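You operate a simulated robot arm through the tools that you are given. There is no shell and no other tool.

You run a simulated two-armed robot. Do the job below in one go: nothing can be reset, and whatever is moved stays where it is left.

JOB
Take the grey cloth from the brown mat and lay it out flat on the side table.

The check looks at the end state, three seconds after you hand in, the way a careful person would. Anything else that was tipped, shoved, dropped, spilled or broken makes it a failure. Flat cloth is picked up by pressing the open fingertips on it (5 to 10 N) and closing them slowly along it; thin cloth reads only 2 to 8 mm in the jaws.

ROBOT AND FRAMES
Two 7-joint arms with four-finger grippers on one trunk, on a base that drives. Base frame: it is fixed to the floor where the robot stands at the start and does not move with it; the origin is under the middle of the robot, x ahead of it, y to its left, z up. Units: mm, degrees, N and s.
The left shoulder is at the start at [40, 181, 1130], the right one opposite. With the tool pointing down near the work surface each hand reaches from about 300 to 840 mm from the robot's upright axis, wherever it stands, measured 20 degrees to its own side. Places, roughly: grey cloth [-3000, 750, 750]; side table [-2100, 800, 800]. Payload 3.67 kg a hand.
The tool frame of a hand sits at the grasp point between the pads (the TCP): z along the fingers, y along the line on which they close. The tips reach 28 mm beyond it. The gripper opens to 112 mm. The gripper's body begins 73 mm behind the TCP.
Orientation is that of the tool frame in the base frame, as a unit quaternion [w, x, y, z]. With the fingers straight down and closing along the base's y, the tool's x points along the base's -x, its y along +y and its z along -z.

CONTROLS
- The arms move only by the tool apply_moves. It takes "left_series", "right_series" or both (then of equal length, played together; a hand with none holds still); each is a list of rows, each a list of 7 numbers: the shift along the tool's x, y, z in units of 20 mm (1.0 is 20 mm), then the turn, a rotation vector about the tool's x, y, z in units of 5 degrees (1.0 is 5 degrees), then the closure in counts, from 0 (fully open) to 255 (shut). In form: [[tx, ty, tz, rx, ry, rz, grip], ...]. A call has 1 to 20 rows; each row shifts and turns the commanded pose from where the row before left it, along the tool's axes as they then stand. A call with a number of a shift or a turn outside -1 to 1 is refused whole. A row lasts 0.2 s, in which the tool goes at most 50 mm and 8.6 degrees; a call with a longer step from one row to the next is refused whole, and so is a gripper value outside its range. Where a pose cannot be reached the arm comes as near as it can. A force on the tool above 40 N (or 10 N above the force at the start of the call, whichever is more), or a blocked arm, ends the call early, and 0.2 s more pass. Each finger halts on what it meets, pressing with about 40 N; the grip force reading is that of the motor and also rises with nothing between the fingers. The clock runs only during rows and for 0.2 s after the last one: add rows that do not move to give the fingers time. The reply holds the time, the measured pose of the TCP, the force on the tool along the base axes, the opening and the grip force, in the units named above and with some noise, with the torque about the TCP (base axes, N m) and any sound that the robot's microphone picked up.
- Cameras (640 x 400 px; columns grow to the right, rows downward): "scene" is now at [107.9, 4.4, 1357.4]; the picture's right is [0.05, -1.00, 0.00], its down [-0.58, -0.03, -0.82] and it looks along [0.81, 0.04, -0.58] (base axes); focal length 257 px, centre (320, 200). "left" rides on the left gripper at [60, 18, -104] in its tool frame; the picture's right is [-0.29, 0.96, 0.00], its down [-0.80, -0.24, -0.55] and it looks along [-0.53, -0.16, 0.83] (tool axes); focal length 234 px, centre (320, 200). "right" rides on the right gripper at [60, -18, -104] in its tool frame; the picture's right is [0.29, 0.96, 0.00], its down [-0.80, 0.24, -0.55] and it looks along [-0.53, 0.16, 0.83] (tool axes); focal length 234 px, centre (320, 200). There is no depth. A picture from a camera that has moved, and an enlarged one, comes with that camera's place and axes in the base frame and with its lens.
- grab_frame(camera): a new picture of that camera. The clock stands still meanwhile.
- slide_trunk(by): slides the trunk up (or, below 0, down) by that many mm; the arms and the scene camera ride with it, the base frame stays. It gives what a move gives, with no picture.
- drive_base(legs): drives the robot by 1 to 6 legs, each [ahead, left, turn to the left] in mm, mm and degrees, along the robot's own axes; the way and the turn of a leg run together, so that a leg with both is an arc; at most 1500 mm and 180 degrees a leg. The arms and the cameras ride along, it lands a little off, and it stops where it bumps. It gives what a move gives.
- aim_head(pan, tilt): turns the head with the scene camera to pan (to the left, within 86 degrees either way) and tilt (down, from -29 to 69), counted from straight ahead of the robot. It gives what a move gives.
- zoom(camera, box): a new picture of the part [left, top, right, bottom] of that camera's present view, enlarged. The clock stands still meanwhile.
- finish_job(): hands the job in; it is judged then, once.

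Places have to be worked out from the pictures, the camera data and where the tool is seen. Open the grippers and draw the arms clear of the work before you hand the job in, unless the task says otherwise.

The tools are called after "Emit:" as name(argument=value, ...) on one line, values as JSON. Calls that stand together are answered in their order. apply_moves: Moves the arms, as the interface text tells. Its arguments: {"type":"object","properties":{"left_series":{"type":"array"},"right_series":{"type":"array"}},"required":[]} The other tools are called the same way: slide_trunk (by) slides the trunk up or down; drive_base (legs) drives the base; aim_head (pan, tilt) turns the head that bears the scene camera; grab_frame (camera) takes a picture; zoom (camera, box) takes an enlarged picture of a part of a camera's view; finish_job () hands the job in.

At the start:

```text
t: 0.0
left_tcp_pos: [547.2, 169.9, 1028.1]
left_orientation: [0.0, 0.0, 1.0, 0.0]
left_ft_force: [-0.1, -0.4, 0.0]
left_torque: [-0.02, 0.04, -0.01]
left_gripper_width: 112.2
left_gripper_force: 0.0
right_tcp_pos: [531.1, -185.1, 980.9]
right_orientation: [-0.001, -0.001, 1.0, 0.0]
right_ft_force: [-0.7, 0.0, 1.4]
right_torque: [0.0, 0.02, -0.01]
right_gripper_width: 112.0
right_gripper_force: 0.0
trunk travel left (down, up): [-250.0, 264.0]
robot x, y, heading: [-1.3, -0.3, 0.0]
head pan, tilt: [3.0, 35.4]
```

scene: 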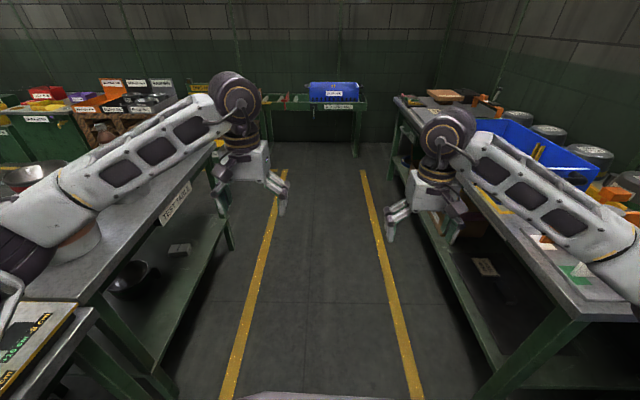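
right: 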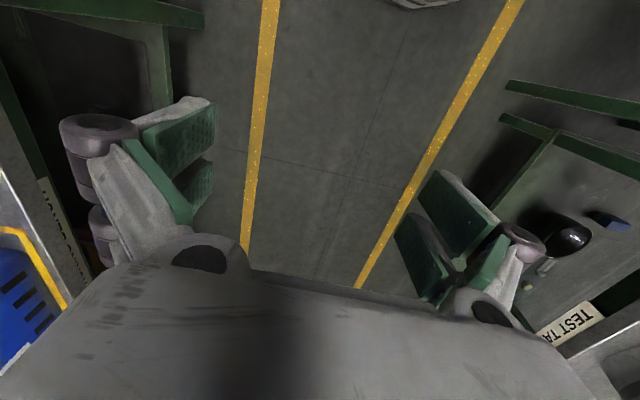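
left: 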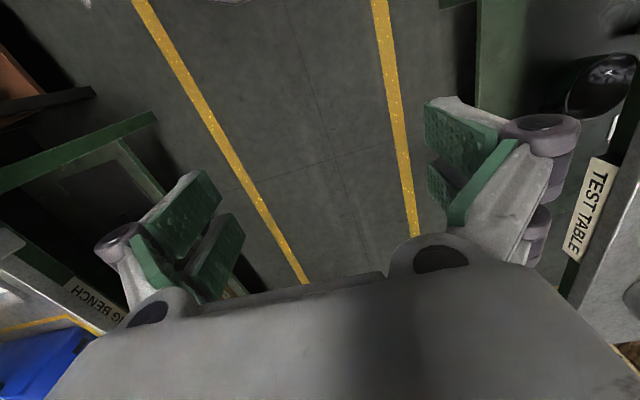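

The cloth is about 3 m behind and to the left, and my present view shows the forward aisle only. I'll first turn the head left to see what's beside and behind me.

Emit:
aim_head(pan=86, tilt=25)

Emit:
grab_frame(camera="scene")

Emit:
aim_head(pan=-86, tilt=25)

Emit:
grab_frame(camera="scene")

```text
t: 1.6
left_tcp_pos: [546.1, 169.1, 1027.9]
left_orientation: [0.0, 0.0, 1.0, 0.001]
left_ft_force: [-0.7, 0.1, -0.3]
left_torque: [-0.01, 0.0, 0.01]
left_gripper_width: 112.1
left_gripper_force: 0.0
right_tcp_pos: [530.0, -186.7, 981.0]
right_orientation: [0.001, 0.0, 1.0, 0.0]
right_ft_force: [-0.6, 0.1, 0.6]
right_torque: [0.0, 0.01, 0.0]
right_gripper_width: 112.1
right_gripper_force: 0.1
trunk travel left (down, up): [-250.0, 264.0]
robot x, y, heading: [1.6, 0.2, -0.1]
head pan, tilt: [85.9, 25.0]
```

```text
taken
camera scene: at [26.7, 91.7, 1373.8], right [1.0, -0.07, 0.0], down [-0.03, -0.42, -0.91], along [0.06, 0.9, -0.42], focal length 257 px, centre (320, 200)
```

scene: 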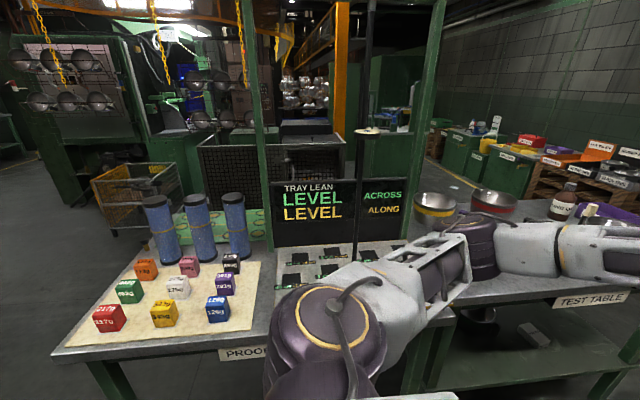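

```text
t: 4.2
left_tcp_pos: [546.7, 169.9, 1027.7]
left_orientation: [0.0, 0.0, 1.0, 0.001]
left_ft_force: [-0.4, -0.1, 0.3]
left_torque: [-0.02, 0.01, 0.01]
left_gripper_width: 112.2
left_gripper_force: 0.1
right_tcp_pos: [530.2, -187.0, 980.5]
right_orientation: [0.0, 0.0, 1.0, 0.0]
right_ft_force: [-0.2, -0.3, 0.0]
right_torque: [0.02, 0.0, 0.0]
right_gripper_width: 112.0
right_gripper_force: 0.0
trunk travel left (down, up): [-250.0, 264.0]
robot x, y, heading: [2.4, -0.1, 0.1]
head pan, tilt: [-85.9, 25.0]
```

```text
taken
camera scene: at [26.7, -92.1, 1373.8], right [-1.0, -0.07, 0.0], down [-0.03, 0.42, -0.91], along [0.06, -0.9, -0.42], focal length 257 px, centre (320, 200)
```

scene: 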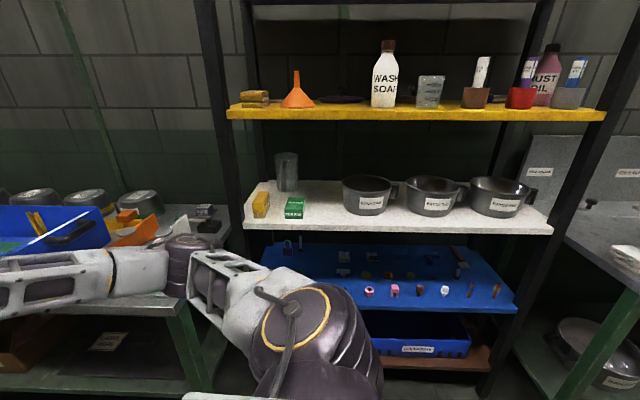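

The left proof table edge is at about y≈510 and the right shelf at about y≈-870. I'll raise the trunk and pull both hands in so that turning around is safe.

Emit:
slide_trunk(by=150)

Emit:
apply_moves(left_series=[[1, 0, 0, 0, 0, 0, 0], [1, 0, 0, 0, 0, 0, 0], [1, 0, 0, 0, 0, 0, 0], [1, 0, 0, 0, 0, 0, 0], [1, 0, 0, 0, 0, 0, 0], [1, 0, 0, 0, 0, 0, 0], [1, 0, 0, 0, 0, 0, 0], [1, 0, 0, 0, 0, 0, 0], [1, 0, 0, 0, 0, 0, 0]], right_series=[[1, 0, 0, 0, 0, 0, 0], [1, 0, 0, 0, 0, 0, 0], [1, 0, 0, 0, 0, 0, 0], [1, 0, 0, 0, 0, 0, 0], [1, 0, 0, 0, 0, 0, 0], [1, 0, 0, 0, 0, 0, 0], [1, 0, 0, 0, 0, 0, 0], [1, 0, 0, 0, 0, 0, 0], [1, 0, 0, 0, 0, 0, 0]])

Emit:
aim_head(pan=0, tilt=45)

Emit:
grab_frame(camera="scene")

```text
t: 5.9
left_tcp_pos: [546.8, 170.3, 1177.2]
left_orientation: [0.001, -0.001, 1.0, 0.0]
left_ft_force: [-0.9, 0.5, -0.1]
left_torque: [-0.04, 0.01, 0.01]
left_gripper_width: 112.1
left_gripper_force: 0.1
right_tcp_pos: [530.3, -186.2, 1129.3]
right_orientation: [0.0, -0.001, 1.0, 0.001]
right_ft_force: [0.2, -0.4, -0.5]
right_torque: [-0.02, 0.03, -0.02]
right_gripper_width: 112.0
right_gripper_force: 0.1
trunk travel left (down, up): [-400.0, 114.0]
robot x, y, heading: [-0.4, 1.2, -0.0]
head pan, tilt: [-85.9, 25.0]
```

```text
t: 7.9
left_tcp_pos: [366.5, 171.3, 1179.6]
left_orientation: [0.001, -0.001, 1.0, 0.0]
left_ft_force: [0.5, -0.6, 0.5]
left_torque: [0.0, -0.06, 0.01]
left_gripper_width: 111.8
left_gripper_force: 0.0
right_tcp_pos: [348.1, -185.4, 1130.8]
right_orientation: [0.001, -0.001, 1.0, -0.001]
right_ft_force: [-0.6, 0.4, -0.1]
right_torque: [-0.01, 0.02, 0.0]
right_gripper_width: 112.0
right_gripper_force: 0.2
trunk travel left (down, up): [-400.0, 114.0]
robot x, y, heading: [-1.2, -0.9, 0.1]
head pan, tilt: [-85.9, 25.0]
```

```text
t: 9.5
left_tcp_pos: [368.9, 171.5, 1177.3]
left_orientation: [0.0, 0.0, 1.0, 0.0]
left_ft_force: [0.7, -0.4, -0.9]
left_torque: [-0.06, 0.0, 0.01]
left_gripper_width: 111.7
left_gripper_force: 0.0
right_tcp_pos: [349.2, -186.7, 1130.4]
right_orientation: [0.0, 0.0, 1.0, 0.0]
right_ft_force: [0.1, 0.4, -1.1]
right_torque: [0.01, 0.02, -0.02]
right_gripper_width: 112.0
right_gripper_force: 0.1
trunk travel left (down, up): [-400.0, 114.0]
robot x, y, heading: [3.8, -0.3, 0.3]
head pan, tilt: [0.0, 45.0]
```

```text
taken
camera scene: at [101.3, -0.3, 1492.4], right [0.0, -1.0, 0.0], down [-0.71, 0.0, -0.71], along [0.71, 0.0, -0.71], focal length 257 px, centre (320, 200)
```

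scene: 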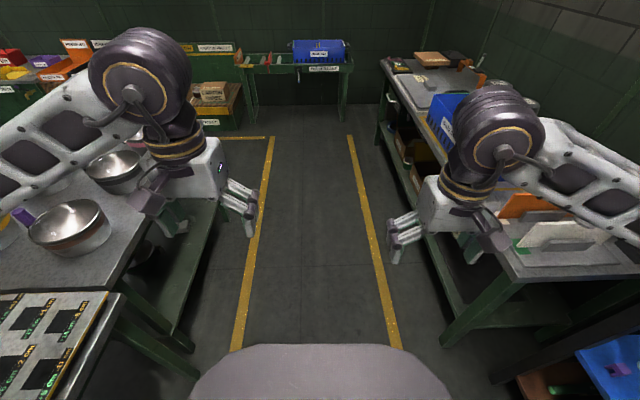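

The base front is broad, and the left table edge is only about 520 mm away, while the right side has more room. I'll shift 100 mm right, turn left 60° and look round to the rear.

Emit:
drive_base(legs=[[0, -100, 0], [0, 0, 60]])

Emit:
aim_head(pan=86, tilt=25)

Emit:
grab_frame(camera="scene")

```text
t: 13.6
left_tcp_pos: [37.0, 305.6, 1179.0]
left_orientation: [0.0, -0.5, 0.866, 0.0]
left_ft_force: [0.0, -0.5, 0.1]
left_torque: [-0.02, 0.02, -0.01]
left_gripper_width: 112.0
left_gripper_force: 0.1
right_tcp_pos: [335.9, 110.9, 1128.6]
right_orientation: [-0.001, -0.5, 0.866, 0.0]
right_ft_force: [0.0, 0.1, 0.3]
right_torque: [-0.01, -0.01, -0.01]
right_gripper_width: 112.1
right_gripper_force: 0.0
trunk travel left (down, up): [-400.0, 114.0]
robot x, y, heading: [2.7, -104.0, 60.2]
head pan, tilt: [0.0, 45.0]
```

```text
t: 15.2
left_tcp_pos: [37.1, 304.7, 1177.3]
left_orientation: [0.0, -0.5, 0.866, 0.0]
left_ft_force: [0.0, 0.3, 0.3]
left_torque: [0.03, 0.03, 0.02]
left_gripper_width: 112.2
left_gripper_force: 0.1
right_tcp_pos: [335.6, 111.3, 1129.8]
right_orientation: [0.0, -0.5, 0.866, 0.001]
right_ft_force: [-0.6, 0.4, 0.1]
right_torque: [0.0, -0.01, 0.0]
right_gripper_width: 112.1
right_gripper_force: 0.2
trunk travel left (down, up): [-400.0, 114.0]
robot x, y, heading: [2.3, -99.1, 59.9]
head pan, tilt: [85.9, 25.0]
```

```text
taken
camera scene: at [-66.3, -30.0, 1523.0], right [0.56, 0.83, 0.0], down [0.35, -0.24, -0.91], along [-0.75, 0.51, -0.42], focal length 257 px, centre (320, 200)
```

scene: 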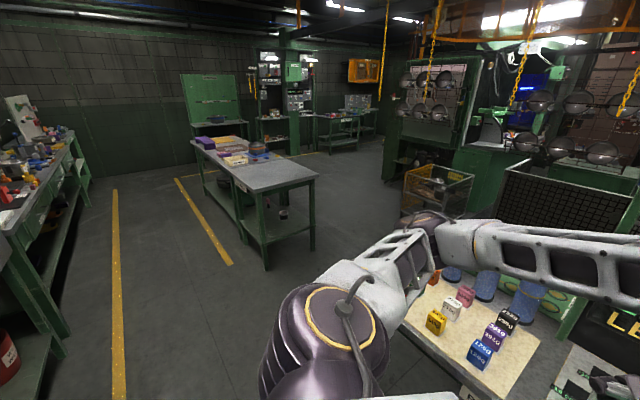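

The table at centre-left seems to be the one with the mat and cloth at its far end. I'll zoom in on it.

Emit:
zoom(camera="scene", box=[160, 100, 340, 280])

```text
2.22 times, centred on (250, 190) of scene
camera zoom: at [-66.3, -30.0, 1523.0], right [0.56, 0.83, 0.0], down [0.35, -0.24, -0.91], along [-0.75, 0.51, -0.42], focal length 571 px, centre (476, 222)
```

zoom: 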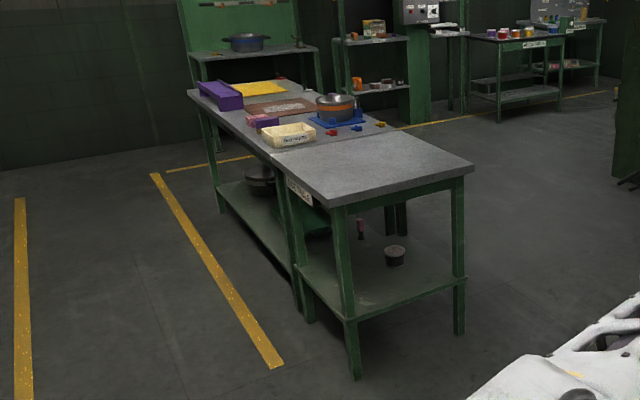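

I see a bare side table (about x -2430…-1750, y 540…1130) butted against the bench with the mat and the cloth. I'll turn to face +y and drive sideways down the aisle (the right-hand benches' edge is near y≈-590), staying near y≈-30.

Emit:
drive_base(legs=[[0, 0, 30], [70, 1200, 0]])

Emit:
aim_head(pan=50, tilt=35)

Emit:
grab_frame(camera="scene")

```text
t: 23.0
left_tcp_pos: [-1344.4, 360.7, 1178.4]
left_orientation: [0.0, -0.696, 0.718, 0.0]
left_ft_force: [0.8, 0.3, 0.1]
left_torque: [0.0, -0.01, -0.02]
left_gripper_width: 112.1
left_gripper_force: 0.0
right_tcp_pos: [-987.0, 332.4, 1128.1]
right_orientation: [0.001, -0.696, 0.718, 0.0]
right_ft_force: [-0.3, -0.5, 0.1]
right_torque: [-0.04, 0.01, 0.0]
right_gripper_width: 112.0
right_gripper_force: 0.0
trunk travel left (down, up): [-400.0, 114.0]
robot x, y, heading: [-1185.7, -11.9, 88.1]
head pan, tilt: [85.9, 25.0]
```

```text
t: 24.0
left_tcp_pos: [-1343.0, 361.5, 1178.1]
left_orientation: [-0.001, -0.695, 0.719, 0.0]
left_ft_force: [0.2, -0.6, -1.2]
left_torque: [0.02, -0.02, -0.03]
left_gripper_width: 112.3
left_gripper_force: 0.1
right_tcp_pos: [-986.9, 332.7, 1130.3]
right_orientation: [-0.001, -0.695, 0.719, 0.0]
right_ft_force: [1.1, 0.7, -0.5]
right_torque: [-0.01, -0.02, 0.01]
right_gripper_width: 112.0
right_gripper_force: 0.1
trunk travel left (down, up): [-400.0, 114.0]
robot x, y, heading: [-1189.9, -11.8, 88.0]
head pan, tilt: [50.0, 35.0]
```

```text
taken
camera scene: at [-1250.0, 67.2, 1507.3], right [0.67, 0.75, 0.0], down [0.43, -0.38, -0.82], along [-0.61, 0.55, -0.57], focal length 257 px, centre (320, 200)
```

scene: 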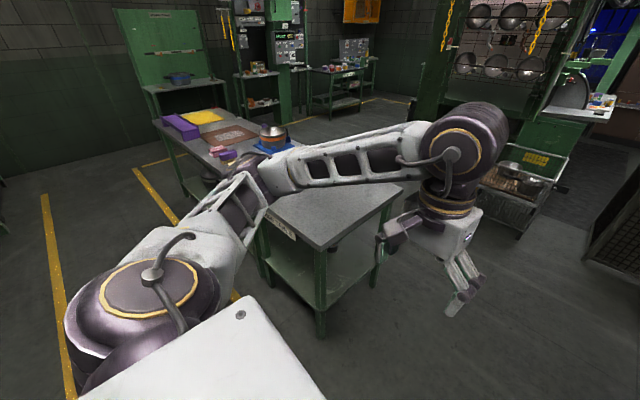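

The path along the table front (edge y≈550) is clear. I'll correct the heading by 2° and continue left to about x=-2690.

Emit:
drive_base(legs=[[0, 0, 2], [-10, 1500, 0]])

Emit:
aim_head(pan=25, tilt=40)

Emit:
grab_frame(camera="scene")

```text
refused: leg 2 is longer than a leg can be; nothing moved
```

```text
t: 24.9
left_tcp_pos: [-1343.7, 361.5, 1177.7]
left_orientation: [0.0, -0.695, 0.719, 0.0]
left_ft_force: [0.7, 0.0, 0.3]
left_torque: [-0.02, -0.03, 0.0]
left_gripper_width: 111.8
left_gripper_force: 0.1
right_tcp_pos: [-987.1, 332.8, 1129.3]
right_orientation: [-0.001, -0.695, 0.719, 0.0]
right_ft_force: [0.0, -0.5, -1.1]
right_torque: [0.03, 0.01, 0.0]
right_gripper_width: 112.1
right_gripper_force: 0.0
trunk travel left (down, up): [-400.0, 114.0]
robot x, y, heading: [-1183.5, -15.0, 88.1]
head pan, tilt: [25.0, 40.0]
```

```text
taken
camera scene: at [-1218.1, 86.6, 1499.7], right [0.92, 0.39, 0.0], down [0.25, -0.59, -0.77], along [-0.3, 0.7, -0.64], focal length 257 px, centre (320, 200)
```

scene: 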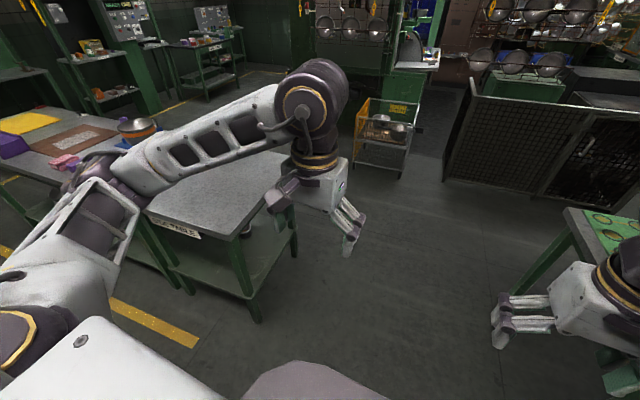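

The leg was a hair too long and was refused. I'll repeat it slightly shorter.

Emit:
drive_base(legs=[[0, 0, 2], [0, 1450, 0]])

Emit:
aim_head(pan=15, tilt=40)

Emit:
grab_frame(camera="scene")

```text
t: 32.9
left_tcp_pos: [-2847.7, 333.3, 1178.8]
left_orientation: [0.001, 0.716, -0.698, 0.0]
left_ft_force: [0.1, -0.6, 0.7]
left_torque: [-0.03, -0.01, -0.04]
left_gripper_width: 112.0
left_gripper_force: 0.0
right_tcp_pos: [-2489.9, 323.5, 1129.3]
right_orientation: [0.001, 0.716, -0.699, 0.001]
right_ft_force: [-0.4, 0.2, 0.6]
right_torque: [-0.06, 0.02, 0.0]
right_gripper_width: 111.9
right_gripper_force: 0.0
trunk travel left (down, up): [-400.0, 114.0]
robot x, y, heading: [-2667.8, -30.2, 91.3]
head pan, tilt: [25.0, 40.0]
```

```text
t: 33.6
left_tcp_pos: [-2847.9, 333.9, 1179.1]
left_orientation: [0.0, 0.716, -0.698, 0.0]
left_ft_force: [0.4, -0.7, 0.6]
left_torque: [-0.01, 0.02, 0.0]
left_gripper_width: 112.0
left_gripper_force: 0.1
right_tcp_pos: [-2490.6, 324.6, 1129.8]
right_orientation: [0.0, 0.716, -0.698, 0.0]
right_ft_force: [-0.1, 0.2, 0.3]
right_torque: [0.02, 0.01, -0.02]
right_gripper_width: 112.0
right_gripper_force: 0.0
trunk travel left (down, up): [-400.0, 114.0]
robot x, y, heading: [-2670.6, -31.3, 91.4]
head pan, tilt: [15.0, 40.0]
```

```text
taken
camera scene: at [-2693.6, 71.3, 1499.7], right [0.96, 0.28, 0.0], down [0.18, -0.62, -0.77], along [-0.22, 0.73, -0.64], focal length 257 px, centre (320, 200)
```

scene: 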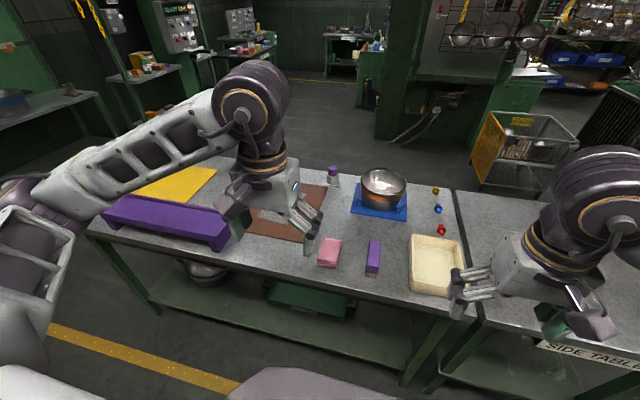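

The mat and cloth are behind the left hand; around it are a purple block shelf, a pink block, a purple block, a vial and a pot. I'll drive 280 mm left and fix the heading, then look from closer.

Emit:
drive_base(legs=[[0, 290, -1.4]])

Emit:
aim_head(pan=0, tilt=45)

Emit:
grab_frame(camera="scene")

Emit:
grab_frame(camera="left")

Emit:
grab_frame(camera="right")

```text
t: 35.6
left_tcp_pos: [-3123.6, 333.8, 1177.3]
left_orientation: [0.0, 0.708, -0.707, 0.0]
left_ft_force: [0.4, 0.7, -0.2]
left_torque: [0.04, 0.07, -0.03]
left_gripper_width: 111.8
left_gripper_force: 0.1
right_tcp_pos: [-2767.0, 317.1, 1130.2]
right_orientation: [0.0, 0.708, -0.707, 0.0]
right_ft_force: [0.0, -0.4, -0.3]
right_torque: [0.01, 0.03, -0.01]
right_gripper_width: 111.8
right_gripper_force: 0.1
trunk travel left (down, up): [-400.0, 114.0]
robot x, y, heading: [-2954.1, -40.5, 90.4]
head pan, tilt: [15.0, 40.0]
```

```text
t: 36.4
left_tcp_pos: [-3124.7, 333.9, 1178.5]
left_orientation: [0.0, 0.707, -0.707, 0.0]
left_ft_force: [0.1, 0.5, -0.1]
left_torque: [-0.03, -0.01, -0.01]
left_gripper_width: 112.1
left_gripper_force: 0.0
right_tcp_pos: [-2768.9, 315.3, 1128.9]
right_orientation: [0.0, 0.708, -0.706, 0.0]
right_ft_force: [0.6, 0.9, 0.4]
right_torque: [0.01, -0.01, 0.02]
right_gripper_width: 112.0
right_gripper_force: 0.1
trunk travel left (down, up): [-400.0, 114.0]
robot x, y, heading: [-2957.4, -32.2, 90.2]
head pan, tilt: [0.0, 45.0]
```

```text
taken
camera scene: at [-2954.9, 67.4, 1492.4], right [1.0, 0.0, 0.0], down [0.0, -0.71, -0.71], along [0.0, 0.71, -0.71], focal length 257 px, centre (320, 200)
```

scene: 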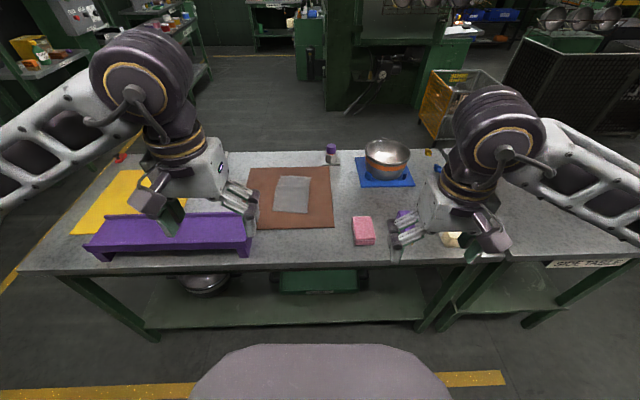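

```text
taken
camera left: at [-3141.7, 273.0, 1281.1], right [-0.96, 0.29, 0.0], down [0.24, 0.8, 0.55], along [0.16, 0.53, -0.83], focal length 234 px, centre (320, 200)
```

left: 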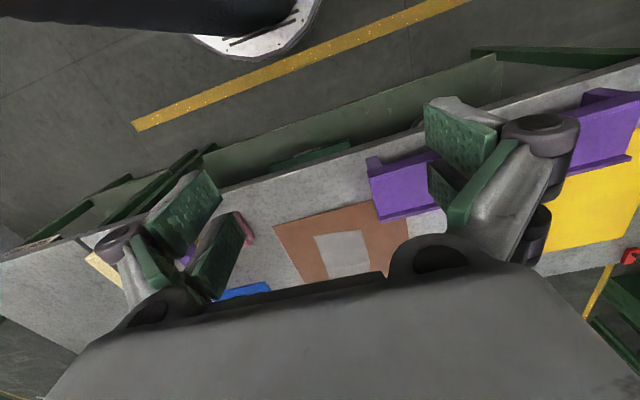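

```text
taken
camera right: at [-2750.9, 257.3, 1233.7], right [-0.96, -0.29, 0.0], down [-0.24, 0.8, 0.55], along [-0.16, 0.53, -0.83], focal length 234 px, centre (320, 200)
```

right: 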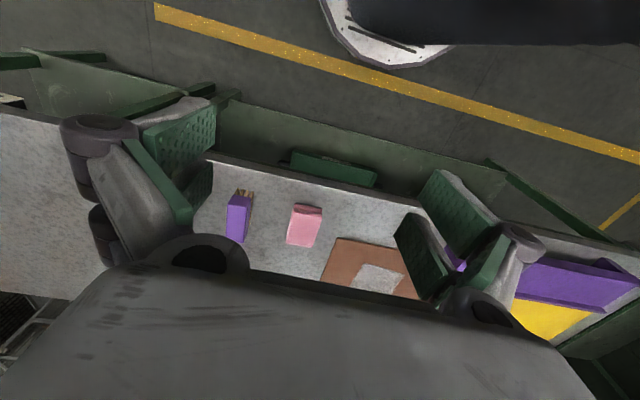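

The cloth lies on the mat at about [-3060, 780, ~805] by triangulating the scene and left views, roughly 130 × 190 mm. I'll zoom for exact corners.

Emit:
zoom(camera="scene", box=[220, 140, 380, 260])

Emit:
zoom(camera="left", box=[200, 130, 440, 300])

```text
3.33 times, centred on (300, 200) of scene
camera zoom: at [-2954.9, 67.4, 1492.4], right [1.0, 0.0, 0.0], down [0.0, -0.71, -0.71], along [0.0, 0.71, -0.71], focal length 856 px, centre (387, 200)
```

zoom: 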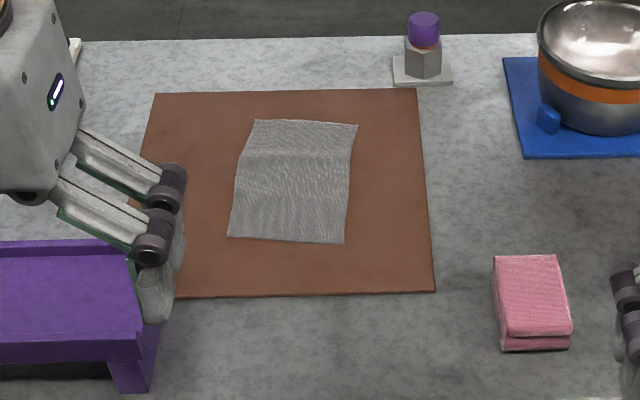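

```text
2.35 times, centred on (320, 215) of left
camera zoom: at [-3141.7, 273.0, 1281.1], right [-0.96, 0.29, 0.0], down [0.24, 0.8, 0.55], along [0.16, 0.53, -0.83], focal length 551 px, centre (320, 165)
```

zoom: 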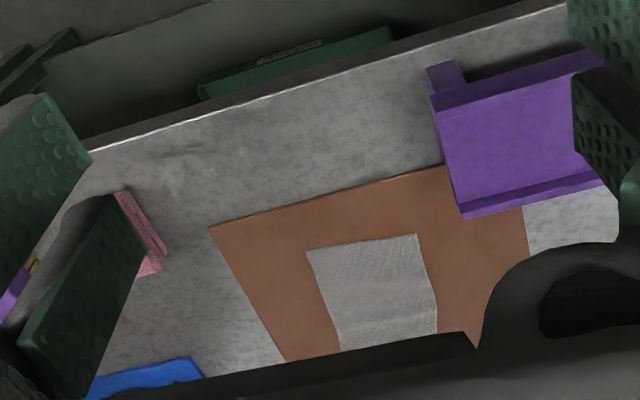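

The cloth spans about x -3125…-2997, y 690…893, z≈805. I plan to pinch its right long edge (x≈-2997) with both hands, left hand near and right hand far, and carry it hanging to the side table. First I'll look down to check base clearance to the bench.

Emit:
aim_head(pan=0, tilt=69)

Emit:
grab_frame(camera="scene")

```text
t: 37.3
left_tcp_pos: [-3123.4, 333.0, 1178.9]
left_orientation: [0.0, 0.708, -0.707, 0.001]
left_ft_force: [-0.4, -0.1, -1.0]
left_torque: [0.0, 0.03, -0.01]
left_gripper_width: 112.4
left_gripper_force: 0.1
right_tcp_pos: [-2769.2, 316.2, 1128.9]
right_orientation: [0.001, 0.708, -0.707, -0.001]
right_ft_force: [0.4, -0.6, -0.2]
right_torque: [0.01, 0.01, 0.03]
right_gripper_width: 112.1
right_gripper_force: 0.0
trunk travel left (down, up): [-400.0, 114.0]
robot x, y, heading: [-2951.9, -33.2, 90.3]
head pan, tilt: [0.0, 68.8]
```

```text
taken
camera scene: at [-2954.0, 42.1, 1463.6], right [1.0, 0.0, 0.0], down [0.0, -0.93, -0.36], along [0.0, 0.36, -0.93], focal length 257 px, centre (320, 200)
```

scene: 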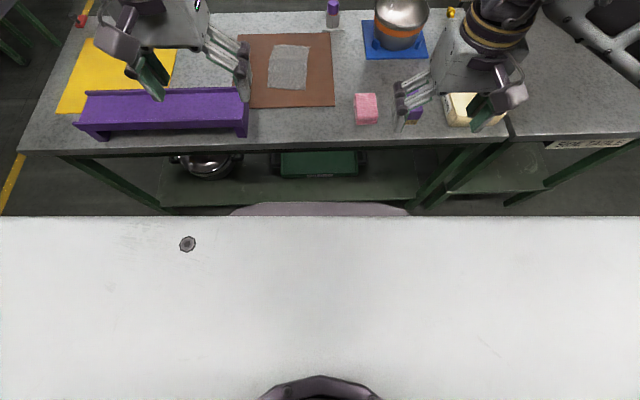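

The base is round with about 250 mm radius and the torso front is well short of the bench (edge y≈550). I'll move to about (-2785, 205) and face heading 110°, so the two hands are separated sideways as well as in depth.

Emit:
drive_base(legs=[[0, 0, 19.7], [166, -238, 0]])

Emit:
aim_head(pan=0, tilt=50)

Emit:
grab_frame(camera="scene")

```text
t: 40.4
left_tcp_pos: [-3072.9, 488.1, 1179.0]
left_orientation: [0.0, 0.821, -0.571, -0.001]
left_ft_force: [0.5, 0.6, 0.2]
left_torque: [0.03, -0.05, 0.0]
left_gripper_width: 111.7
left_gripper_force: 0.0
right_tcp_pos: [-2733.8, 595.6, 1130.0]
right_orientation: [0.0, 0.821, -0.57, 0.001]
right_ft_force: [0.2, -0.1, 0.0]
right_torque: [0.02, 0.0, -0.04]
right_gripper_width: 111.9
right_gripper_force: 0.1
trunk travel left (down, up): [-400.0, 114.0]
robot x, y, heading: [-2786.6, 201.3, 110.4]
head pan, tilt: [0.0, 68.8]
```

```text
t: 41.3
left_tcp_pos: [-3074.0, 490.1, 1179.5]
left_orientation: [0.0, 0.822, -0.57, 0.0]
left_ft_force: [0.6, -0.5, 0.1]
left_torque: [0.04, 0.01, 0.01]
left_gripper_width: 112.3
left_gripper_force: 0.0
right_tcp_pos: [-2732.3, 596.9, 1130.0]
right_orientation: [0.0, 0.821, -0.571, 0.0]
right_ft_force: [-0.1, -0.5, 1.1]
right_torque: [-0.01, -0.02, 0.02]
right_gripper_width: 111.8
right_gripper_force: 0.1
trunk travel left (down, up): [-400.0, 114.0]
robot x, y, heading: [-2786.0, 204.7, 110.3]
head pan, tilt: [0.0, 50.0]
```

```text
taken
camera scene: at [-2819.1, 294.5, 1485.4], right [0.94, 0.35, 0.0], down [0.27, -0.72, -0.64], along [-0.22, 0.6, -0.77], focal length 257 px, centre (320, 200)
```

scene: 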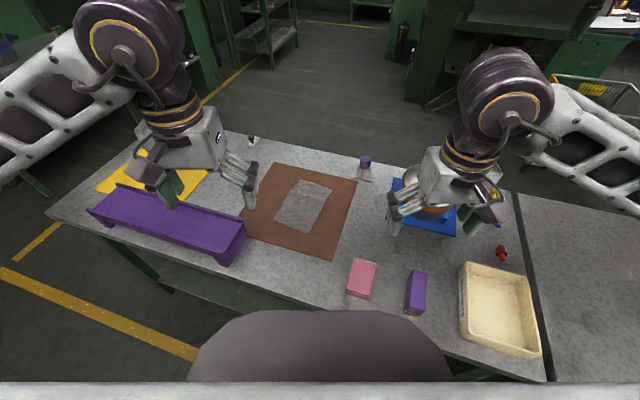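

Position is good: (-2786, 205), heading 110.3°. I'll lower the trunk 150 mm, then yaw both tools +20.3° about tool z (to close along base x) and bring them to hover over the near and far parts of the right edge.

Emit:
slide_trunk(by=-150)

Emit:
apply_moves(left_series=[[0, 0, 0, 0, 0, 0.812, 0], [0, 0, 0, 0, 0, 0.812, 0], [0, 0, 0, 0, 0, 0.812, 0], [0, 0, 0, 0, 0, 0.812, 0], [0, 0, 0, 0, 0, 0.812, 0], [-0.727, -0.163, 0.33, 0, 0, 0, 0], [-0.727, -0.163, 0.33, 0, 0, 0, 0], [-0.727, -0.163, 0.33, 0, 0, 0, 0], [-0.727, -0.163, 0.33, 0, 0, 0, 0], [-0.727, -0.163, 0.33, 0, 0, 0, 0], [-0.727, -0.163, 0.33, 0, 0, 0, 0], [-0.727, -0.163, 0.33, 0, 0, 0, 0], [-0.727, -0.163, 0.33, 0, 0, 0, 0]], right_series=[[0, 0, 0, 0, 0, 0.812, 0], [0, 0, 0, 0, 0, 0.812, 0], [0, 0, 0, 0, 0, 0.812, 0], [0, 0, 0, 0, 0, 0.812, 0], [0, 0, 0, 0, 0, 0.812, 0], [-0.903, 0.953, 0.167, 0, 0, 0, 0], [-0.903, 0.953, 0.167, 0, 0, 0, 0], [-0.903, 0.953, 0.167, 0, 0, 0, 0], [-0.903, 0.953, 0.167, 0, 0, 0, 0], [-0.903, 0.953, 0.167, 0, 0, 0, 0], [-0.903, 0.953, 0.167, 0, 0, 0, 0], [-0.903, 0.953, 0.167, 0, 0, 0, 0], [-0.903, 0.953, 0.167, 0, 0, 0, 0]])

Emit:
grab_frame(camera="scene")

```text
t: 43.0
left_tcp_pos: [-3075.0, 488.7, 1029.4]
left_orientation: [0.0, 0.821, -0.571, 0.001]
left_ft_force: [0.8, -0.6, -0.3]
left_torque: [0.0, 0.02, -0.02]
left_gripper_width: 112.1
left_gripper_force: 0.0
right_tcp_pos: [-2732.2, 596.5, 979.2]
right_orientation: [-0.001, 0.821, -0.571, 0.0]
right_ft_force: [0.4, 0.0, 0.1]
right_torque: [-0.01, 0.0, 0.06]
right_gripper_width: 112.1
right_gripper_force: 0.0
trunk travel left (down, up): [-250.0, 264.0]
robot x, y, heading: [-2782.4, 202.0, 110.3]
head pan, tilt: [0.0, 50.0]
```

```text
t: 45.8
left_tcp_pos: [-3047.8, 606.5, 976.0]
left_orientation: [0.0, 0.708, -0.706, 0.001]
left_ft_force: [-0.3, 0.6, -0.3]
left_torque: [-0.02, -0.01, 0.03]
left_gripper_width: 112.1
left_gripper_force: 0.1
right_tcp_pos: [-2885.9, 742.0, 950.5]
right_orientation: [-0.001, 0.707, -0.707, 0.001]
right_ft_force: [0.9, 0.2, 0.3]
right_torque: [-0.01, -0.04, -0.01]
right_gripper_width: 111.9
right_gripper_force: 0.0
trunk travel left (down, up): [-250.0, 264.0]
robot x, y, heading: [-2786.9, 205.0, 110.3]
head pan, tilt: [0.0, 50.0]
```

```text
taken
camera scene: at [-2820.1, 295.3, 1336.1], right [0.94, 0.35, 0.0], down [0.27, -0.72, -0.64], along [-0.22, 0.6, -0.77], focal length 257 px, centre (320, 200)
```

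scene: 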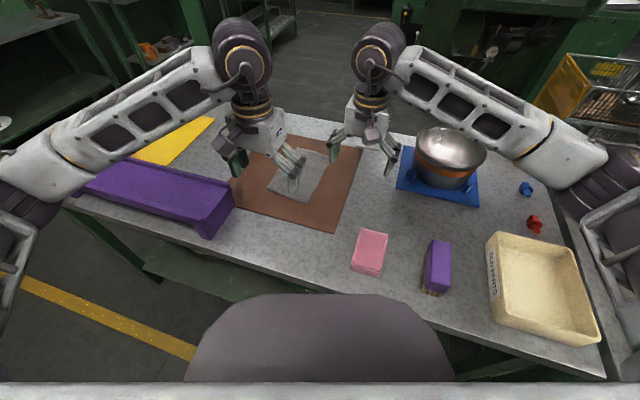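

Both arms track well. To keep the wrists apart I'll tilt the near (left) hand 15° back toward the robot while bringing it over the near corner of the right edge with the fingers closed to ~26 mm, holding the right for now.

Emit:
apply_moves(left_series=[[0, 0, 0, 0, -0.75, 0, 50], [0, 0, 0, 0, -0.75, 0, 100], [0, 0, 0, 0, -0.75, 0, 150], [0, 0, 0, 0, -0.75, 0, 196], [-0.567, -0.19, 0.894, 0, 0, 0, 196], [-0.567, -0.19, 0.894, 0, 0, 0, 196], [-0.567, -0.19, 0.894, 0, 0, 0, 196], [-0.567, -0.19, 0.894, 0, 0, 0, 196], [-0.567, -0.19, 0.894, 0, 0, 0, 196], [-0.567, -0.19, 0.894, 0, 0, 0, 196], [0, 0, 0, 0, 0, 0, 196]])

Emit:
grab_frame(camera="left")

Emit:
grab_frame(camera="right")

Emit:
zoom(camera="scene", box=[200, 80, 420, 250])

```text
t: 48.2
left_tcp_pos: [-3027.9, 700.6, 890.2]
left_orientation: [-0.092, 0.702, -0.7, -0.092]
left_ft_force: [0.1, -0.9, -0.5]
left_torque: [0.02, 0.03, -0.05]
left_gripper_width: 25.8
left_gripper_force: 0.1
right_tcp_pos: [-2885.6, 740.6, 952.2]
right_orientation: [0.0, 0.708, -0.707, 0.0]
right_ft_force: [0.1, -0.4, 0.6]
right_torque: [0.02, 0.02, 0.02]
right_gripper_width: 112.0
right_gripper_force: 0.0
trunk travel left (down, up): [-250.0, 264.0]
robot x, y, heading: [-2782.6, 200.7, 110.7]
head pan, tilt: [0.0, 50.0]
```

```text
taken
camera left: at [-3044.0, 612.8, 973.9], right [-0.96, 0.28, 0.07], down [0.24, 0.63, 0.74], along [0.16, 0.73, -0.67], focal length 234 px, centre (320, 200)
```

left: 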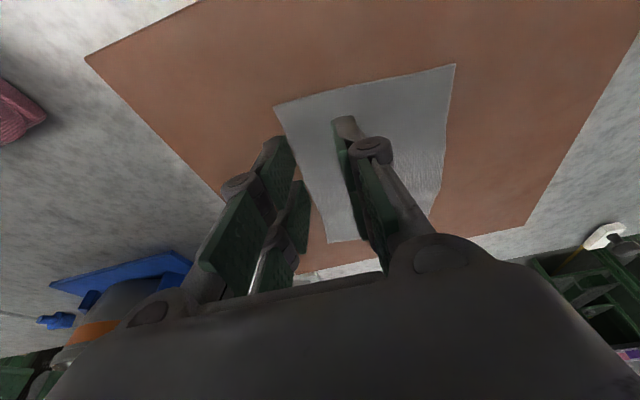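

```text
taken
camera right: at [-2868.1, 681.6, 1055.9], right [-0.96, -0.29, 0.0], down [-0.24, 0.8, 0.55], along [-0.16, 0.53, -0.83], focal length 234 px, centre (320, 200)
```

right: 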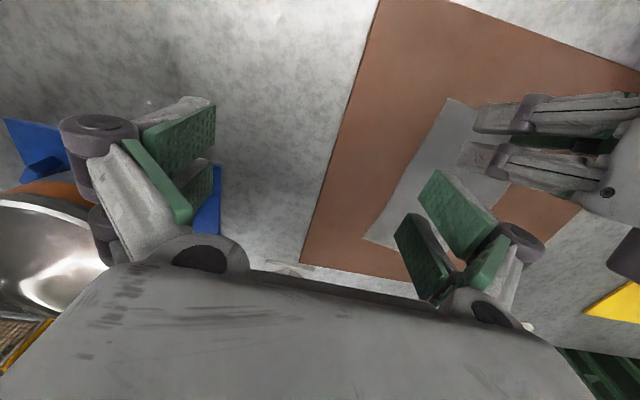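

```text
2.35 times, centred on (310, 165) of scene
camera zoom: at [-2819.5, 293.9, 1336.3], right [0.94, 0.35, 0.0], down [0.27, -0.72, -0.64], along [-0.22, 0.6, -0.77], focal length 604 px, centre (344, 282)
```

zoom: 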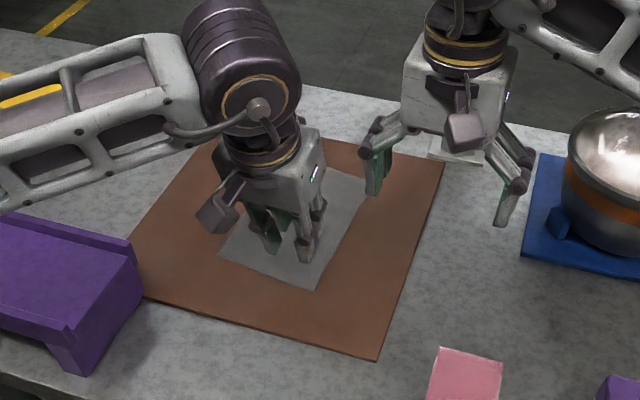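

Both hand cameras agree: near corner C ≈ (-3001, 687), far corner B ≈ (-2993, 887), surface z≈806. Now I'll bring the right hand over the far end of the same edge at (-3021, 870).

Emit:
apply_moves(right_series=[[-0.647, 0.677, 0.311, 0, 0, 0, 50], [-0.647, 0.677, 0.311, 0, 0, 0, 100], [-0.647, 0.677, 0.311, 0, 0, 0, 150], [-0.647, 0.677, 0.311, 0, 0, 0, 196], [-0.647, 0.677, 0.311, 0, 0, 0, 196], [-0.647, 0.677, 0.311, 0, 0, 0, 196], [-0.647, 0.677, 0.311, 0, 0, 0, 196], [-0.647, 0.677, 0.311, 0, 0, 0, 196], [-0.647, 0.677, 0.311, 0, 0, 0, 196], [-0.647, 0.677, 0.311, 0, 0, 0, 196], [0, 0, 0, 0, 0, 0, 196]])

Emit:
grab_frame(camera="right")

Emit:
grab_frame(camera="left")

Emit:
zoom(camera="scene", box=[200, 40, 420, 250])

```text
t: 50.6
left_tcp_pos: [-3027.6, 698.1, 890.0]
left_orientation: [-0.093, 0.702, -0.7, -0.093]
left_ft_force: [1.1, 0.0, -0.3]
left_torque: [-0.01, 0.02, 0.01]
left_gripper_width: 25.8
left_gripper_force: 0.0
right_tcp_pos: [-3020.9, 869.8, 893.4]
right_orientation: [0.0, 0.707, -0.707, 0.0]
right_ft_force: [-0.2, 0.7, -1.2]
right_torque: [-0.04, -0.01, 0.02]
right_gripper_width: 25.9
right_gripper_force: 0.1
trunk travel left (down, up): [-250.0, 264.0]
robot x, y, heading: [-2787.3, 205.5, 110.5]
head pan, tilt: [0.0, 50.0]
```

```text
taken
camera right: at [-3003.2, 811.2, 997.0], right [-0.96, -0.29, 0.0], down [-0.24, 0.8, 0.55], along [-0.16, 0.53, -0.83], focal length 234 px, centre (320, 200)
```

right: 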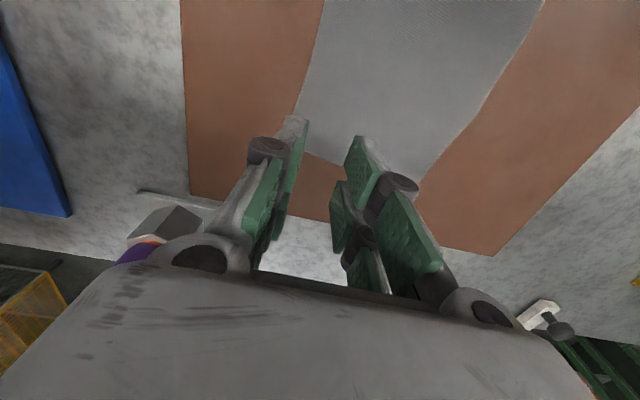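

```text
taken
camera left: at [-3043.5, 613.0, 974.0], right [-0.96, 0.28, 0.07], down [0.24, 0.63, 0.74], along [0.16, 0.73, -0.67], focal length 234 px, centre (320, 200)
```

left: 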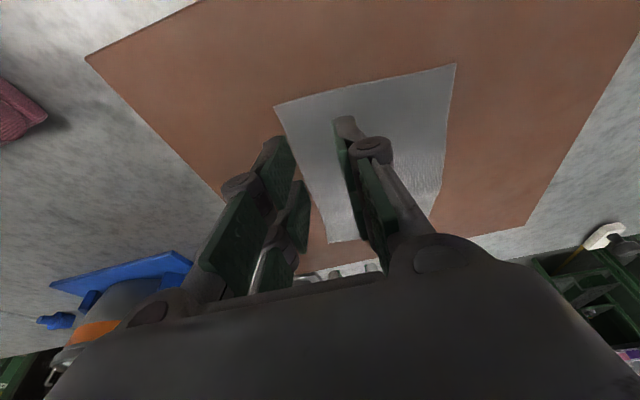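

```text
1.90 times, centred on (310, 145) of scene
camera zoom: at [-2818.7, 294.4, 1336.3], right [0.94, 0.35, 0.0], down [0.27, -0.72, -0.64], along [-0.22, 0.6, -0.77], focal length 489 px, centre (339, 305)
```

zoom: 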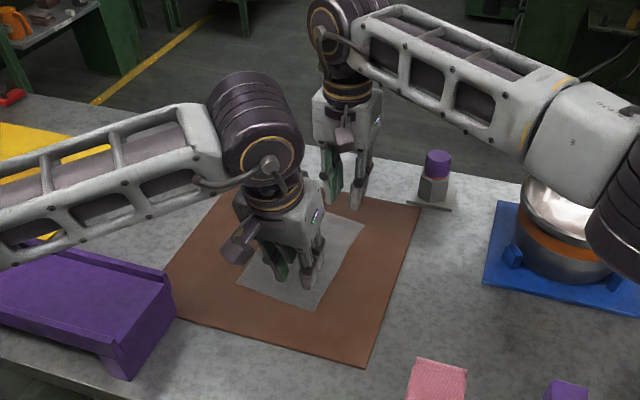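

Clearances look fine. I'll descend both hands to roughly 6–8 mm above the cloth, nudging the right hand 5 mm further inside the edge.

Emit:
apply_moves(left_series=[[0.2, 0.03, 0.74, 0, 0, 0, 196], [0.2, 0.03, 0.74, 0, 0, 0, 196], [0.2, 0.03, 0.74, 0, 0, 0, 196], [0, 0, 0, 0, 0, 0, 196]], right_series=[[0, 0.083, 0.833, 0, 0, 0, 196], [0, 0.083, 0.833, 0, 0, 0, 196], [0, 0.083, 0.833, 0, 0, 0, 196], [0, 0, 0, 0, 0, 0, 196]])

Emit:
grab_frame(camera="right")

Emit:
grab_frame(camera="left")

```text
t: 51.6
left_tcp_pos: [-3028.6, 698.1, 842.8]
left_orientation: [-0.092, 0.702, -0.7, -0.092]
left_ft_force: [0.2, -0.4, -0.1]
left_torque: [-0.02, -0.02, -0.03]
left_gripper_width: 25.8
left_gripper_force: 0.0
right_tcp_pos: [-3025.9, 870.9, 841.8]
right_orientation: [-0.001, 0.708, -0.706, 0.0]
right_ft_force: [0.1, 0.3, -0.4]
right_torque: [-0.01, 0.04, -0.01]
right_gripper_width: 25.6
right_gripper_force: 0.1
trunk travel left (down, up): [-250.0, 264.0]
robot x, y, heading: [-2788.6, 209.8, 110.4]
head pan, tilt: [0.0, 50.0]
```

```text
taken
camera right: at [-3009.0, 811.4, 946.8], right [-0.96, -0.29, 0.0], down [-0.24, 0.8, 0.55], along [-0.16, 0.53, -0.83], focal length 234 px, centre (320, 200)
```

right: 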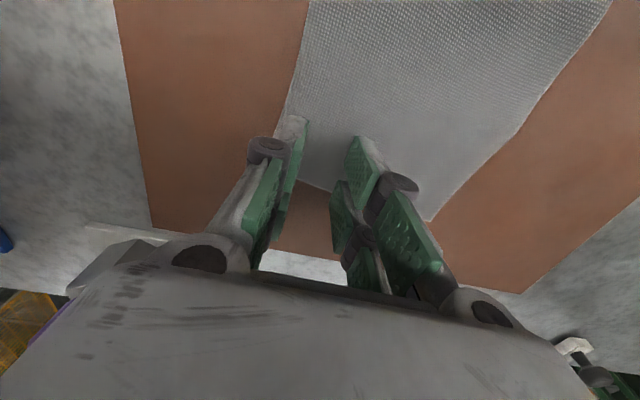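

```text
taken
camera left: at [-3044.2, 613.2, 926.8], right [-0.96, 0.28, 0.07], down [0.24, 0.63, 0.74], along [0.16, 0.73, -0.67], focal length 234 px, centre (320, 200)
```

left: 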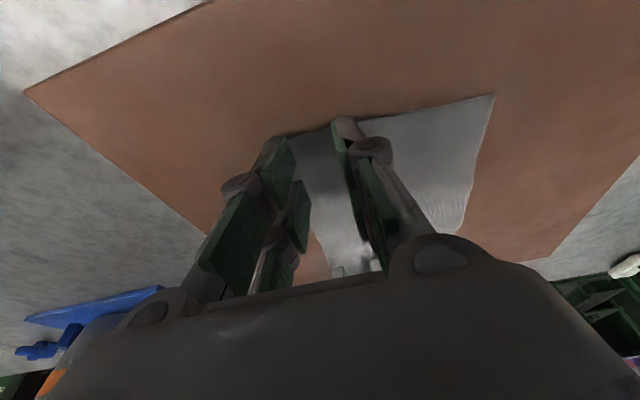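

The left fingertips appear right at the cloth's near border, so I'll shift the left hand 10 mm further in (+y) and lower both by 5 mm, watching forces.

Emit:
apply_moves(left_series=[[-0.24, 0, 0.065, 0, 0, 0, 196], [-0.24, 0, 0.065, 0, 0, 0, 196], [0.026, 0, 0.097, 0, 0, 0, 196], [0.026, 0, 0.097, 0, 0, 0, 196], [0.013, 0, 0.048, 0, 0, 0, 196], [0, 0, 0, 0, 0, 0, 196]], right_series=[[0, 0, 0, 0, 0, 0, 196], [0, 0, 0, 0, 0, 0, 196], [0, 0, 0.1, 0, 0, 0, 196], [0, 0, 0.1, 0, 0, 0, 196], [0, 0, 0.05, 0, 0, 0, 196], [0, 0, 0, 0, 0, 0, 196]])

```text
t: 53.0
left_tcp_pos: [-3028.1, 708.4, 840.9]
left_orientation: [-0.094, 0.702, -0.7, -0.094]
left_ft_force: [-1.8, 1.6, 18.3]
left_torque: [-0.25, 0.05, -0.01]
left_gripper_width: 26.4
left_gripper_force: 0.5
right_tcp_pos: [-3025.7, 870.0, 838.3]
right_orientation: [-0.001, 0.708, -0.707, -0.001]
right_ft_force: [-0.1, 0.3, 0.7]
right_torque: [-0.01, -0.01, 0.01]
right_gripper_width: 26.0
right_gripper_force: 0.1
trunk travel left (down, up): [-250.0, 264.0]
robot x, y, heading: [-2789.8, 201.9, 110.4]
head pan, tilt: [0.0, 50.0]
```

The left tips touch at 18 N (contact point y≈694, on the cloth); I'll ease the left up ~1.7 mm to get about 8 N and continue lowering the right gently.

Emit:
apply_moves(left_series=[[-0.022, 0, -0.082, 0, 0, 0, 196], [0, 0, 0, 0, 0, 0, 196], [0, 0, 0, 0, 0, 0, 196], [0, 0, 0, 0, 0, 0, 196]], right_series=[[0, 0, 0.05, 0, 0, 0, 196], [0, 0, 0.05, 0, 0, 0, 196], [0, 0, 0.05, 0, 0, 0, 196], [0, 0, 0, 0, 0, 0, 196]])

```text
t: 54.0
left_tcp_pos: [-3027.0, 708.6, 841.1]
left_orientation: [-0.092, 0.702, -0.7, -0.092]
left_ft_force: [-1.7, 5.6, 10.5]
left_torque: [0.0, 0.09, -0.07]
left_gripper_width: 26.4
left_gripper_force: 0.7
right_tcp_pos: [-3026.4, 869.7, 835.3]
right_orientation: [0.002, 0.708, -0.706, -0.001]
right_ft_force: [-0.7, 2.5, 11.2]
right_torque: [-0.01, -0.12, 0.06]
right_gripper_width: 25.8
right_gripper_force: 0.1
trunk travel left (down, up): [-250.0, 264.0]
robot x, y, heading: [-2785.1, 207.0, 110.2]
head pan, tilt: [0.0, 50.0]
```

Both hands press at ~11 N; I'll ease both by about 0.5 mm and close slowly over 13 rows.

Emit:
apply_moves(left_series=[[-0.005, 0, -0.02, 0, 0, 0, 196], [0, 0, 0, 0, 0, 0, 201], [0, 0, 0, 0, 0, 0, 206], [0, 0, 0, 0, 0, 0, 211], [0, 0, 0, 0, 0, 0, 216], [0, 0, 0, 0, 0, 0, 221], [0, 0, 0, 0, 0, 0, 226], [0, 0, 0, 0, 0, 0, 231], [0, 0, 0, 0, 0, 0, 236], [0, 0, 0, 0, 0, 0, 241], [0, 0, 0, 0, 0, 0, 246], [0, 0, 0, 0, 0, 0, 251], [0, 0, 0, 0, 0, 0, 255], [0, 0, 0, 0, 0, 0, 255]], right_series=[[0, 0, -0.025, 0, 0, 0, 196], [0, 0, 0, 0, 0, 0, 201], [0, 0, 0, 0, 0, 0, 206], [0, 0, 0, 0, 0, 0, 211], [0, 0, 0, 0, 0, 0, 216], [0, 0, 0, 0, 0, 0, 221], [0, 0, 0, 0, 0, 0, 226], [0, 0, 0, 0, 0, 0, 231], [0, 0, 0, 0, 0, 0, 236], [0, 0, 0, 0, 0, 0, 241], [0, 0, 0, 0, 0, 0, 246], [0, 0, 0, 0, 0, 0, 251], [0, 0, 0, 0, 0, 0, 255], [0, 0, 0, 0, 0, 0, 255]])

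Emit:
grab_frame(camera="right")

Emit:
grab_frame(camera="left")

Emit:
zoom(camera="scene", box=[220, 80, 380, 220])

```text
t: 57.0
left_tcp_pos: [-3026.6, 708.3, 842.2]
left_orientation: [-0.092, 0.701, -0.701, -0.092]
left_ft_force: [-0.3, -1.1, -0.9]
left_torque: [-0.02, -0.02, -0.04]
left_gripper_width: 2.1
left_gripper_force: 39.3
right_tcp_pos: [-3026.7, 869.2, 834.3]
right_orientation: [0.0, -0.707, 0.707, 0.001]
right_ft_force: [-0.6, 0.1, -6.5]
right_torque: [-0.02, -0.07, 0.0]
right_gripper_width: 3.1
right_gripper_force: 34.4
trunk travel left (down, up): [-250.0, 264.0]
robot x, y, heading: [-2782.8, 204.9, 110.4]
head pan, tilt: [0.0, 50.0]
```

```text
taken
camera right: at [-3008.2, 810.8, 939.2], right [-0.96, -0.29, 0.0], down [-0.24, 0.8, 0.55], along [-0.16, 0.53, -0.83], focal length 234 px, centre (320, 200)
```

right: 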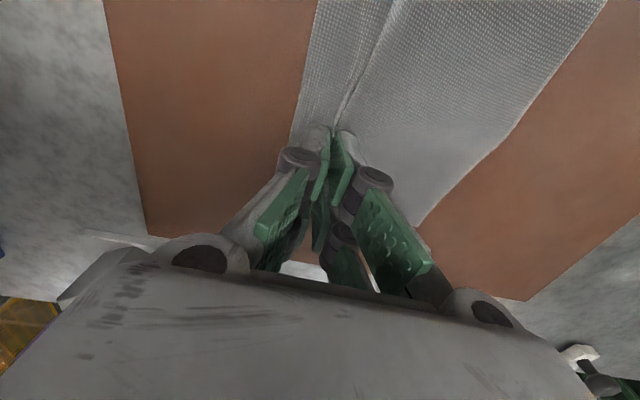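

```text
taken
camera left: at [-3042.9, 622.5, 924.7], right [-0.96, 0.28, 0.07], down [0.24, 0.63, 0.74], along [0.16, 0.73, -0.67], focal length 234 px, centre (320, 200)
```

left: 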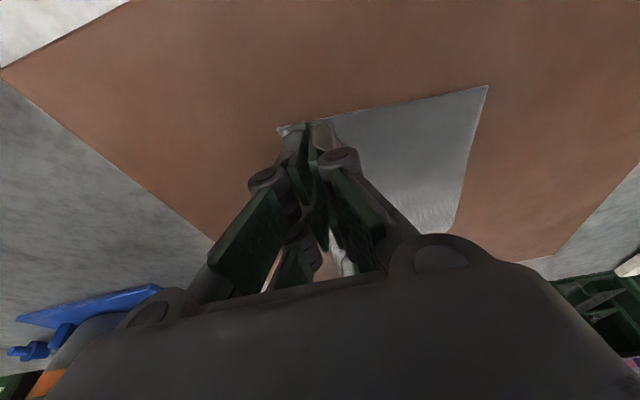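

```text
2.86 times, centred on (300, 150) of scene
camera zoom: at [-2819.4, 294.3, 1336.3], right [0.94, 0.35, 0.0], down [0.27, -0.72, -0.64], along [-0.22, 0.6, -0.77], focal length 734 px, centre (377, 343)
```

zoom: 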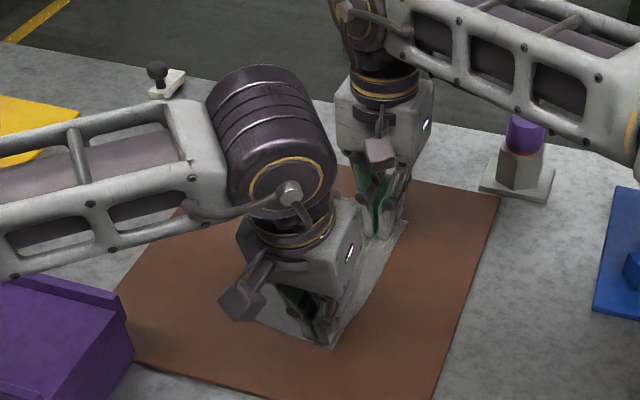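

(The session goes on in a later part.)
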